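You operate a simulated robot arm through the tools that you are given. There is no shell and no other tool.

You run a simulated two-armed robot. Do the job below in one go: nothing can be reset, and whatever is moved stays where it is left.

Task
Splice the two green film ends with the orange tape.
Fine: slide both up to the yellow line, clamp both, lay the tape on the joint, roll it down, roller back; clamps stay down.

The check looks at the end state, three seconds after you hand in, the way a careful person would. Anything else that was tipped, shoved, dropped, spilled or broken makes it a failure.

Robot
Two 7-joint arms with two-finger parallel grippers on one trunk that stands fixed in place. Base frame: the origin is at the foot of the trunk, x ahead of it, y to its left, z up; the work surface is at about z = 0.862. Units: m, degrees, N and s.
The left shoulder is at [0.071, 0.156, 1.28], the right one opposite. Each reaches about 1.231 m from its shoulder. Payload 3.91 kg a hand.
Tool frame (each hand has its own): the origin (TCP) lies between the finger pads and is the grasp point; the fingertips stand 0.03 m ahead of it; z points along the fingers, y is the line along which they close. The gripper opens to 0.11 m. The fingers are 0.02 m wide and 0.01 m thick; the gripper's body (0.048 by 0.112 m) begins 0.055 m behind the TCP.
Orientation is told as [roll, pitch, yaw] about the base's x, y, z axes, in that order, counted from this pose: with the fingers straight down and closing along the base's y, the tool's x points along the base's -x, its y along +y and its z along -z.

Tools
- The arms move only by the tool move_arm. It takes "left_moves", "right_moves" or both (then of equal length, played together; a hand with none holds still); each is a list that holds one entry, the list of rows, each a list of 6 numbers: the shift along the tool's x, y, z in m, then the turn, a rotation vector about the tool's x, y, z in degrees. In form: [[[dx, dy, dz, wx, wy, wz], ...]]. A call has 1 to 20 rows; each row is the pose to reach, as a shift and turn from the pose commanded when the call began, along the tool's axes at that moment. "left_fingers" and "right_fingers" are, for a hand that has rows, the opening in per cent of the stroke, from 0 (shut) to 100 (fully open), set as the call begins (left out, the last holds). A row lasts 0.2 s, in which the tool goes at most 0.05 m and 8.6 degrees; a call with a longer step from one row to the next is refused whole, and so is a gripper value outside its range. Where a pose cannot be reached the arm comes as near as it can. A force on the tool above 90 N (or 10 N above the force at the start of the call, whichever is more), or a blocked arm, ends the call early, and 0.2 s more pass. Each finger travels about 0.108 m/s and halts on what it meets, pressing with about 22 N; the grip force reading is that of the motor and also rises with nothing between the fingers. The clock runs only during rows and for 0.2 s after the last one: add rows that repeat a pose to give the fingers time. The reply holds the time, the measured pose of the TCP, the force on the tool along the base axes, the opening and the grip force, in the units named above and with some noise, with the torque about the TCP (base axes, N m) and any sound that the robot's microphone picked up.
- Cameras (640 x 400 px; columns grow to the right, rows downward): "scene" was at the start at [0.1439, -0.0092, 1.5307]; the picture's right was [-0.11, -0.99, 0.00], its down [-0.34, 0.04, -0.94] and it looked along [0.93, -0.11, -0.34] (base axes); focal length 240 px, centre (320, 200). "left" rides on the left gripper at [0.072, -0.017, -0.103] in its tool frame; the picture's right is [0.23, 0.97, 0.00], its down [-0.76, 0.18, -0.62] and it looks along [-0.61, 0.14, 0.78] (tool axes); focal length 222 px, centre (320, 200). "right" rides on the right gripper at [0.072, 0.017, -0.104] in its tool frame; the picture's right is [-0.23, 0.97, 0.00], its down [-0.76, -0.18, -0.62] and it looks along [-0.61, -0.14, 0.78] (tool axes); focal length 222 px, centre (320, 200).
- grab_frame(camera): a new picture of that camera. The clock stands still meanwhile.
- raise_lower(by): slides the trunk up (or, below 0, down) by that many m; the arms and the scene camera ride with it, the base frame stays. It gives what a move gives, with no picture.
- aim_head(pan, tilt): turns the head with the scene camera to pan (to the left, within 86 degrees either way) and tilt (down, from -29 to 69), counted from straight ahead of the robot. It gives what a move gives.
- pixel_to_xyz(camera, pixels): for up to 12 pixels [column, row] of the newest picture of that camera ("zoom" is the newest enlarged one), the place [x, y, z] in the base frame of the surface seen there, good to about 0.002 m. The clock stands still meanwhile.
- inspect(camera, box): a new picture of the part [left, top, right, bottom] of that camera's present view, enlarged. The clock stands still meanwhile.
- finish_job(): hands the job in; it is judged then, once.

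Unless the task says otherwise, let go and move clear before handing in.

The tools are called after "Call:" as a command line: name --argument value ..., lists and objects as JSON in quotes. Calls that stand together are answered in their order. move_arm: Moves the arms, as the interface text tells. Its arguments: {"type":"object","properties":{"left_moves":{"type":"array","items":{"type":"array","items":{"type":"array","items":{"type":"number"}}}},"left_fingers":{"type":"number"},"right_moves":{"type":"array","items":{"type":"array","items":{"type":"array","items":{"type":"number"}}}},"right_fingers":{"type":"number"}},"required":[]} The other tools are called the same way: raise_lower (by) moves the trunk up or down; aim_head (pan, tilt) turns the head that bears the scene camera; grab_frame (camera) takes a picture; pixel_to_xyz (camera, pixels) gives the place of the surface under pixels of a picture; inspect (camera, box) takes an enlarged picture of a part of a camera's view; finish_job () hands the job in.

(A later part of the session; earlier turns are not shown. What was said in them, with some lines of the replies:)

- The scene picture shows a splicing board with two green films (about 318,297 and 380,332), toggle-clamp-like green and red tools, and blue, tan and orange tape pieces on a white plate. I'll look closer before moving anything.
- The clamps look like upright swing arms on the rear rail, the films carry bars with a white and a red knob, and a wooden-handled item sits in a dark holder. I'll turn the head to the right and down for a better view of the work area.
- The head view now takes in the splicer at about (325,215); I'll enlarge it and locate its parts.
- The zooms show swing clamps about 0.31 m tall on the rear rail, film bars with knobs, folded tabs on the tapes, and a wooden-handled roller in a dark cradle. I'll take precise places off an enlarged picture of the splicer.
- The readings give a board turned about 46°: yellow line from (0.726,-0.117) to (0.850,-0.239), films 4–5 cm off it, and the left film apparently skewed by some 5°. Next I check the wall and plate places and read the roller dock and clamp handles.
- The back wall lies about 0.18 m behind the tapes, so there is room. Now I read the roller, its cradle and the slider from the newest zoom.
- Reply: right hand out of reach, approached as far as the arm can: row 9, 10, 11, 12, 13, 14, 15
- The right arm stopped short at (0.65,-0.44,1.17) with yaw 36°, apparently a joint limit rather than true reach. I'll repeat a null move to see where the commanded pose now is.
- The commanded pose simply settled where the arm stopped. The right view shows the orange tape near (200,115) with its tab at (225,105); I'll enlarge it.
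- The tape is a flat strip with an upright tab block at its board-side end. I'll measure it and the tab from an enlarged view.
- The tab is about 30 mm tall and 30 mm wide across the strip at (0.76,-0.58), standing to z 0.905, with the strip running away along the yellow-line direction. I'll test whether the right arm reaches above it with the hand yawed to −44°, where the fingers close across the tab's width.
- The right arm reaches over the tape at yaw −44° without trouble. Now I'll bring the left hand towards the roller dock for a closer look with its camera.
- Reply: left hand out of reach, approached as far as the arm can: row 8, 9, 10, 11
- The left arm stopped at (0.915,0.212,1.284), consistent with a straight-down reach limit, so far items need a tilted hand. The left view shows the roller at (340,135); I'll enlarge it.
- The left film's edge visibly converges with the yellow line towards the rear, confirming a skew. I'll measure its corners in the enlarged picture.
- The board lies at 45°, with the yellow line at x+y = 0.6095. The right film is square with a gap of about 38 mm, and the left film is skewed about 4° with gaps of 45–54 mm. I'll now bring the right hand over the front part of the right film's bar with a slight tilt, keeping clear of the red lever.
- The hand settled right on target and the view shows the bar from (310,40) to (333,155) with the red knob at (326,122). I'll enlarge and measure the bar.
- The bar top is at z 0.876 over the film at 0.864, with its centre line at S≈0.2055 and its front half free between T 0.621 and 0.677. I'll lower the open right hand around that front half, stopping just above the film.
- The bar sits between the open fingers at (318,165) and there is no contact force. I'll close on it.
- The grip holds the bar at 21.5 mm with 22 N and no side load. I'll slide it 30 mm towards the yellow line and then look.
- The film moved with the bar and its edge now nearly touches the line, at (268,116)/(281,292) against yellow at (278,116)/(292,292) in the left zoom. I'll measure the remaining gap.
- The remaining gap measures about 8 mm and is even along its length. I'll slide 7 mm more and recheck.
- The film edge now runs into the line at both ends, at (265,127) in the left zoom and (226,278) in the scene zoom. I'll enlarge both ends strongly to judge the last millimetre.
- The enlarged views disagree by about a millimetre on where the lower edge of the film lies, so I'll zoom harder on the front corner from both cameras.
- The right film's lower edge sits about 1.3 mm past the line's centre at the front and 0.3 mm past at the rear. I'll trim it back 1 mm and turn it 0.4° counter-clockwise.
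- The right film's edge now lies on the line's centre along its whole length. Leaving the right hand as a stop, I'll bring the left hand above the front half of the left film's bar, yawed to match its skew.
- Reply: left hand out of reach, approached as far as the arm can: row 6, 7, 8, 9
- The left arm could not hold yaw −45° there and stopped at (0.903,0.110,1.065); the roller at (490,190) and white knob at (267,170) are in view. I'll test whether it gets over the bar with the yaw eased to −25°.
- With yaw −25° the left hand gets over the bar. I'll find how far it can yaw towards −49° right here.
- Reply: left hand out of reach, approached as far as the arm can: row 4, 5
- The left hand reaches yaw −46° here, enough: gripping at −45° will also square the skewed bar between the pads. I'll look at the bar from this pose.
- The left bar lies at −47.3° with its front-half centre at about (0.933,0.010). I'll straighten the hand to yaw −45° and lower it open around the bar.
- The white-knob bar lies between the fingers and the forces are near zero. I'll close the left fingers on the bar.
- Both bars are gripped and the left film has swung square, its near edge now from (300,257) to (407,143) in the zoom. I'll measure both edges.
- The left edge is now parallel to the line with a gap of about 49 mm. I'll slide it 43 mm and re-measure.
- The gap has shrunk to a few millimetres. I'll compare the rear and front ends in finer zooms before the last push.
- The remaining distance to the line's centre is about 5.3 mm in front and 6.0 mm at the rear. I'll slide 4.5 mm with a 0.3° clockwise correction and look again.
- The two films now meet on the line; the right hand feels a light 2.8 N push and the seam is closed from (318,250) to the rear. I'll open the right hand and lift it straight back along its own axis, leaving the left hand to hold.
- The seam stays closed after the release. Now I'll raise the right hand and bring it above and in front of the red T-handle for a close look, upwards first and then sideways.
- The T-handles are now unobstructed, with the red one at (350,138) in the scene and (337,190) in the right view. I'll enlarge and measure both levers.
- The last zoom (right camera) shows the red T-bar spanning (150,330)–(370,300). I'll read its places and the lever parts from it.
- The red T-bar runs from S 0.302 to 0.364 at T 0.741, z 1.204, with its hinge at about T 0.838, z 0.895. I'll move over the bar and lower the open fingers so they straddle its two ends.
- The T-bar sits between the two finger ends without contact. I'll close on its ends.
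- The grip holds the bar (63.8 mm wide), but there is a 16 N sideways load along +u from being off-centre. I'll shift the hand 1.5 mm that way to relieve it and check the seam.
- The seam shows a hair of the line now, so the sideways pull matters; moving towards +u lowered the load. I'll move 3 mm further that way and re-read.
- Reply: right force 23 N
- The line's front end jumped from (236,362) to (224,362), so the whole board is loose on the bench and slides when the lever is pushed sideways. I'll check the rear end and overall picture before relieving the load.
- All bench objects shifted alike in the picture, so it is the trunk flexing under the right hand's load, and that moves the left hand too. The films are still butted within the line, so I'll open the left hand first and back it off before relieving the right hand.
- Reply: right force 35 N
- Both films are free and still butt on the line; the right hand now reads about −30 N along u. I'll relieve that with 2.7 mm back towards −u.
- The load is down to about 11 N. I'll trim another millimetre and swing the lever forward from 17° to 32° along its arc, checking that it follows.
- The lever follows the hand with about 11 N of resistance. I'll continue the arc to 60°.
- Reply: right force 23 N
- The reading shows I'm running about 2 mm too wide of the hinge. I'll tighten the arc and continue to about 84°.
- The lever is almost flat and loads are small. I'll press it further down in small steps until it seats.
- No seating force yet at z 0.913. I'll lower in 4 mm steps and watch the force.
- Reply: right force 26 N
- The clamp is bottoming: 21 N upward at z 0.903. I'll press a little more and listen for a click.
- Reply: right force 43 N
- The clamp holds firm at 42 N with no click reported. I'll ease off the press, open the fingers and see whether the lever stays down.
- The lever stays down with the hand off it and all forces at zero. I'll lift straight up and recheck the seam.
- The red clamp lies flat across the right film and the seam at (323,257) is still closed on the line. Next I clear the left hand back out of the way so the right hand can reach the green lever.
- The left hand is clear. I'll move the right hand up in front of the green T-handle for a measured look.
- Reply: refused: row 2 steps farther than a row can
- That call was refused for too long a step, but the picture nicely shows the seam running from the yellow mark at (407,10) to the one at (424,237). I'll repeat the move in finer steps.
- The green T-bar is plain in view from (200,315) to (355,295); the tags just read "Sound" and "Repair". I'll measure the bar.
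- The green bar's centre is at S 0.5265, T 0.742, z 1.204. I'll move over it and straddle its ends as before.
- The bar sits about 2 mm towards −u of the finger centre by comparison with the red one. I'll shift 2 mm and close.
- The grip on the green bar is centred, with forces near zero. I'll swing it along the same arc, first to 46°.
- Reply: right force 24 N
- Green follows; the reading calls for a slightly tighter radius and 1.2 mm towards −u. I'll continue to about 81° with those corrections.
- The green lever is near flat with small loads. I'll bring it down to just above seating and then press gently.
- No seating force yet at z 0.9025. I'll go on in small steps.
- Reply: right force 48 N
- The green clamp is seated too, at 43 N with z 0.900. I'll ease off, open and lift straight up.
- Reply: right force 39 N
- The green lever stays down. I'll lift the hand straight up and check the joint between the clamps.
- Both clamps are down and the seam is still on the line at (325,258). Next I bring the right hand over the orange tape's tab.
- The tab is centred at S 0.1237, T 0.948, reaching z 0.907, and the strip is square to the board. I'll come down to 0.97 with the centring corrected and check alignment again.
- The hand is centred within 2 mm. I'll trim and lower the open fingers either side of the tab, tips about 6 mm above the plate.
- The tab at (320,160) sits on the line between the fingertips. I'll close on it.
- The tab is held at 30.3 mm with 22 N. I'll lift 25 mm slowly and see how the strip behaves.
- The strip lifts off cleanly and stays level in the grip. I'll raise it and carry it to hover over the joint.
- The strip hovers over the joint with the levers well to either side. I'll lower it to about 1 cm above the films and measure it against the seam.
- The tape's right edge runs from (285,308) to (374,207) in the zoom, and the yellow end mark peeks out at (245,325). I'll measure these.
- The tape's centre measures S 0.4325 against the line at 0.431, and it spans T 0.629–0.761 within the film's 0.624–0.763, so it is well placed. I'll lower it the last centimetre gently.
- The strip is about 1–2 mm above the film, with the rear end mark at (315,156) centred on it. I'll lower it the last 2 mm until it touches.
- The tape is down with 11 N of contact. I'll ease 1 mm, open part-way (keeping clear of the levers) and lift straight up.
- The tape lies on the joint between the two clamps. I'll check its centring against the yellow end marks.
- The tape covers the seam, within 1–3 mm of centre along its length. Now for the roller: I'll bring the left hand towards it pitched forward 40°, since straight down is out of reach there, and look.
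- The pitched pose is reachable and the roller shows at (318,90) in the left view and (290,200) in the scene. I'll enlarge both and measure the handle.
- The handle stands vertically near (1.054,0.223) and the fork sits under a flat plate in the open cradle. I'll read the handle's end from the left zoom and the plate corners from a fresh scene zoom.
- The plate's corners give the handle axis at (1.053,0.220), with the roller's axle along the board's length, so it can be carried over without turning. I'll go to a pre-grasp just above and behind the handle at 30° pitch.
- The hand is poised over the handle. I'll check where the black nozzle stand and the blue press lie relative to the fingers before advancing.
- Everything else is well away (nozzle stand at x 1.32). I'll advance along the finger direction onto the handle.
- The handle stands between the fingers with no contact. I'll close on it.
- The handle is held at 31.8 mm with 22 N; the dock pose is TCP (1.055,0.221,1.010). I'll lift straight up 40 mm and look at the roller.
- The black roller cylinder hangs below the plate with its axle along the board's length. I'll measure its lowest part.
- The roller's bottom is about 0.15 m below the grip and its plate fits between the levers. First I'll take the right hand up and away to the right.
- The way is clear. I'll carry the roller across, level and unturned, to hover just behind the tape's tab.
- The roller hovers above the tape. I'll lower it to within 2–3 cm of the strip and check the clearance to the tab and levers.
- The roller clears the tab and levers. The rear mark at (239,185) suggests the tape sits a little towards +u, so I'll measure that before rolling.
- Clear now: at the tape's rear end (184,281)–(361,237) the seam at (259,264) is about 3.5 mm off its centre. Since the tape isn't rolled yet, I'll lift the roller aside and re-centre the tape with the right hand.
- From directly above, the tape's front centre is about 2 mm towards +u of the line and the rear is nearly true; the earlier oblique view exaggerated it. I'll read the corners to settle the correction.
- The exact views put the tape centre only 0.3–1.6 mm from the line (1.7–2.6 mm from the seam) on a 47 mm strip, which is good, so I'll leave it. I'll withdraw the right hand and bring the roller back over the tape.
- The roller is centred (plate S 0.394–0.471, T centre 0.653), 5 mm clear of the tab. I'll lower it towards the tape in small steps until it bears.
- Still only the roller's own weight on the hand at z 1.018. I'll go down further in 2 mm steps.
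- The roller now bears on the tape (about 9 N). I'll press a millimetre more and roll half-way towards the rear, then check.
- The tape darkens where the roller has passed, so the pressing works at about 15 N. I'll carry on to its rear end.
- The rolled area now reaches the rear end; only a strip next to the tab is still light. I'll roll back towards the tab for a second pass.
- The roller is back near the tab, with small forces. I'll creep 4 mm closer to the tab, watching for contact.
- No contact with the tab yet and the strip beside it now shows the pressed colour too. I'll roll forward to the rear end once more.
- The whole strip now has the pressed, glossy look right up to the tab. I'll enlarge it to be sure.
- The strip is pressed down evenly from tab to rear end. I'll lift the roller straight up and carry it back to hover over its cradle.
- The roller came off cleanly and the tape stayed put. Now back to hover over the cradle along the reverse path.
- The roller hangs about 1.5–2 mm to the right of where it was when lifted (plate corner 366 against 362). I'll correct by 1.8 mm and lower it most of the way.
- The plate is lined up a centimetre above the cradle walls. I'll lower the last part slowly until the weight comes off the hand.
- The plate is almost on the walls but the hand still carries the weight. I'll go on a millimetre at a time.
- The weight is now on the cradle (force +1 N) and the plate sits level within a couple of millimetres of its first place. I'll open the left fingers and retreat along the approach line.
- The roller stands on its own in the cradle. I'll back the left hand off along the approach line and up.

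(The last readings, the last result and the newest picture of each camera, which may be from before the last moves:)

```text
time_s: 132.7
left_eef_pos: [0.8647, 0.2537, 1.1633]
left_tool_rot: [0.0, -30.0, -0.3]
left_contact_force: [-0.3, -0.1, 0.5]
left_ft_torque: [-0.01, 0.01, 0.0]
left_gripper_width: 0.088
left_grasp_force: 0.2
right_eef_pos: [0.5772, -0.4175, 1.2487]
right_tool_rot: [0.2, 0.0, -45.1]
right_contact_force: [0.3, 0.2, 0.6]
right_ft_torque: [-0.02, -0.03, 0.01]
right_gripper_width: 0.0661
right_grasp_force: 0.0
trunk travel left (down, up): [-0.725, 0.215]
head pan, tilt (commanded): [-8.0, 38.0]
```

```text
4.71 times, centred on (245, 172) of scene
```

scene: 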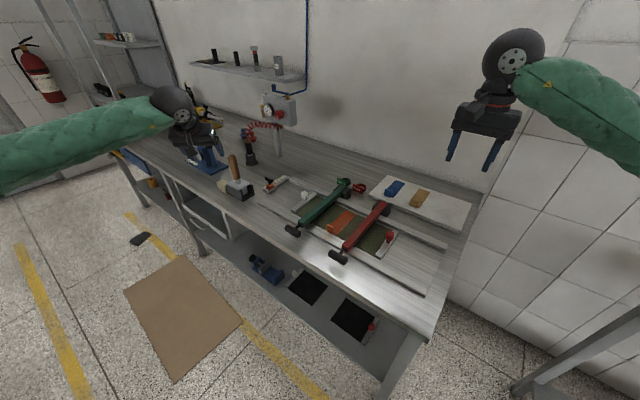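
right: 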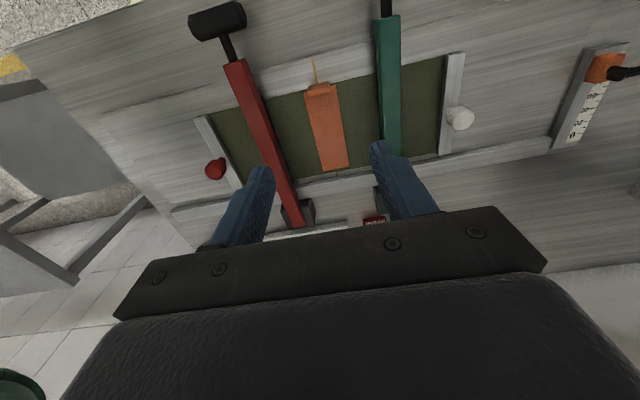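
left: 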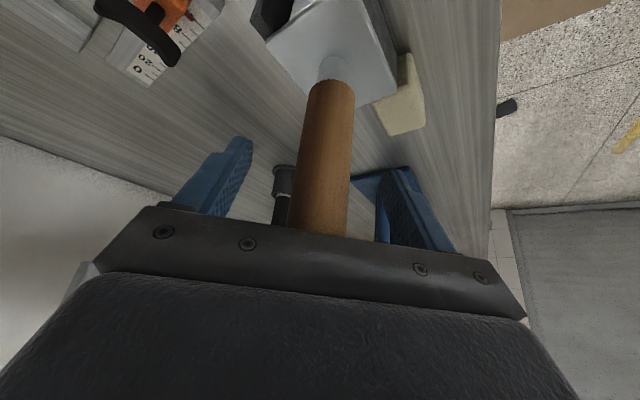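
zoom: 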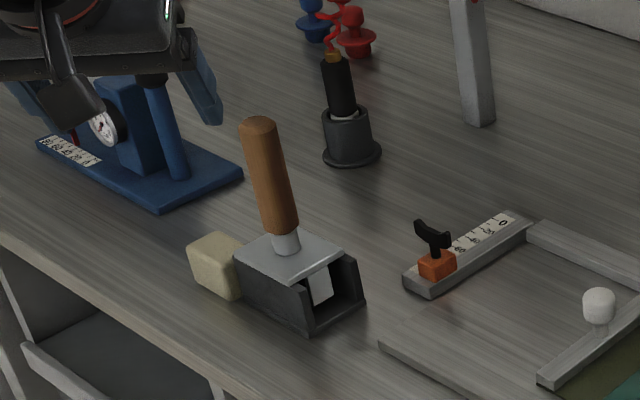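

All parts are where they belong: clamps down, tape pressed, roller in its cradle. One last check of the tape end against the seam and of the clamps from the right camera.

Call:
inspect --camera "right" --box '[380, 0, 640, 150]'

Call:
inspect --camera "right" --box '[470, 20, 530, 85]'

Call:
grab_frame --camera "left"

```text
2.46 times, centred on (510, 75) of right
```

zoom: 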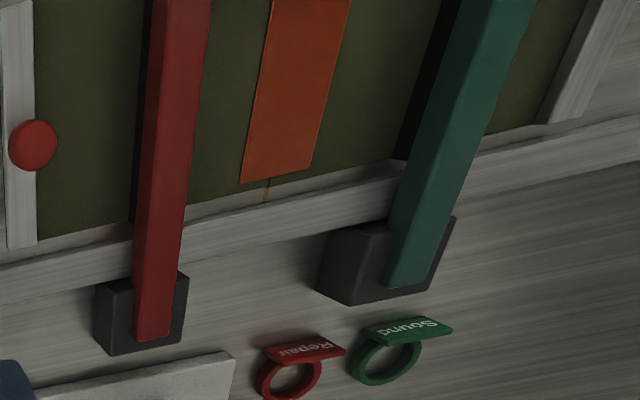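

```text
6.15 times, centred on (500, 52) of right
```

zoom: 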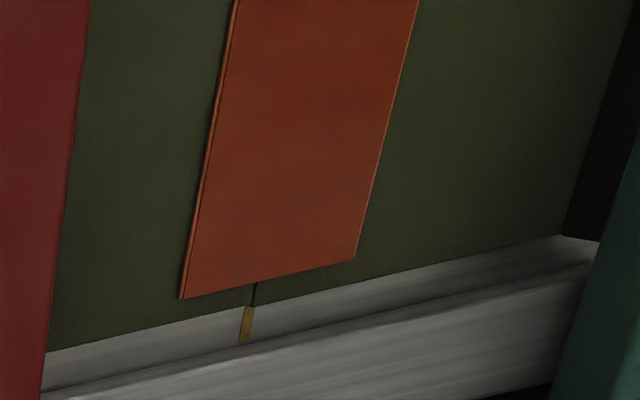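

```text
taken
```

left: 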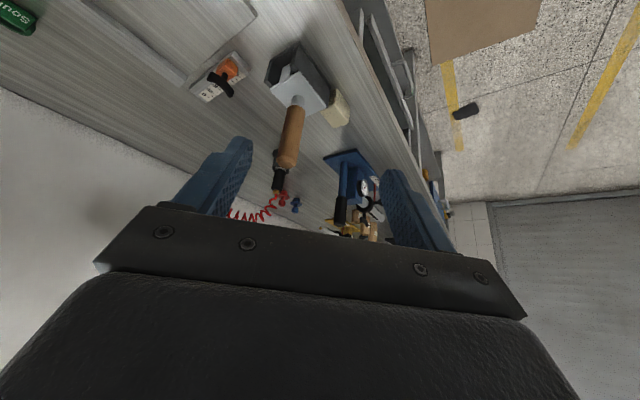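

The tape still lies over the seam, which shows at (255,290) on the yellow mark. Both clamps are down, the roller stands in its cradle and both hands are clear. I'm handing in.

Call:
finish_job

```text
The job is handed in.
```

The splice is finished and handed in. Both films are butted at the yellow line, both clamps are down, and the orange tape is laid over the joint and rolled flat.

- **Films:** the ends are butted closed. The joint sits about 1 mm towards the red-knob side of the line's centre, still within the line's width.
- **Tape:** its centre is about 2 mm off the joint, on a strip about 47 mm wide. I rolled it over its full length apart from right under the standing tab. It now has the same pressed look from the tab to the rear end.
- **Roller:** it stands level in its cradle, within about 2 mm of where it started.
- **Clamps:** both stayed down after I let go.
- **Everything else:** I saw nothing tipped, shoved or dropped. Both hands are open and clear.
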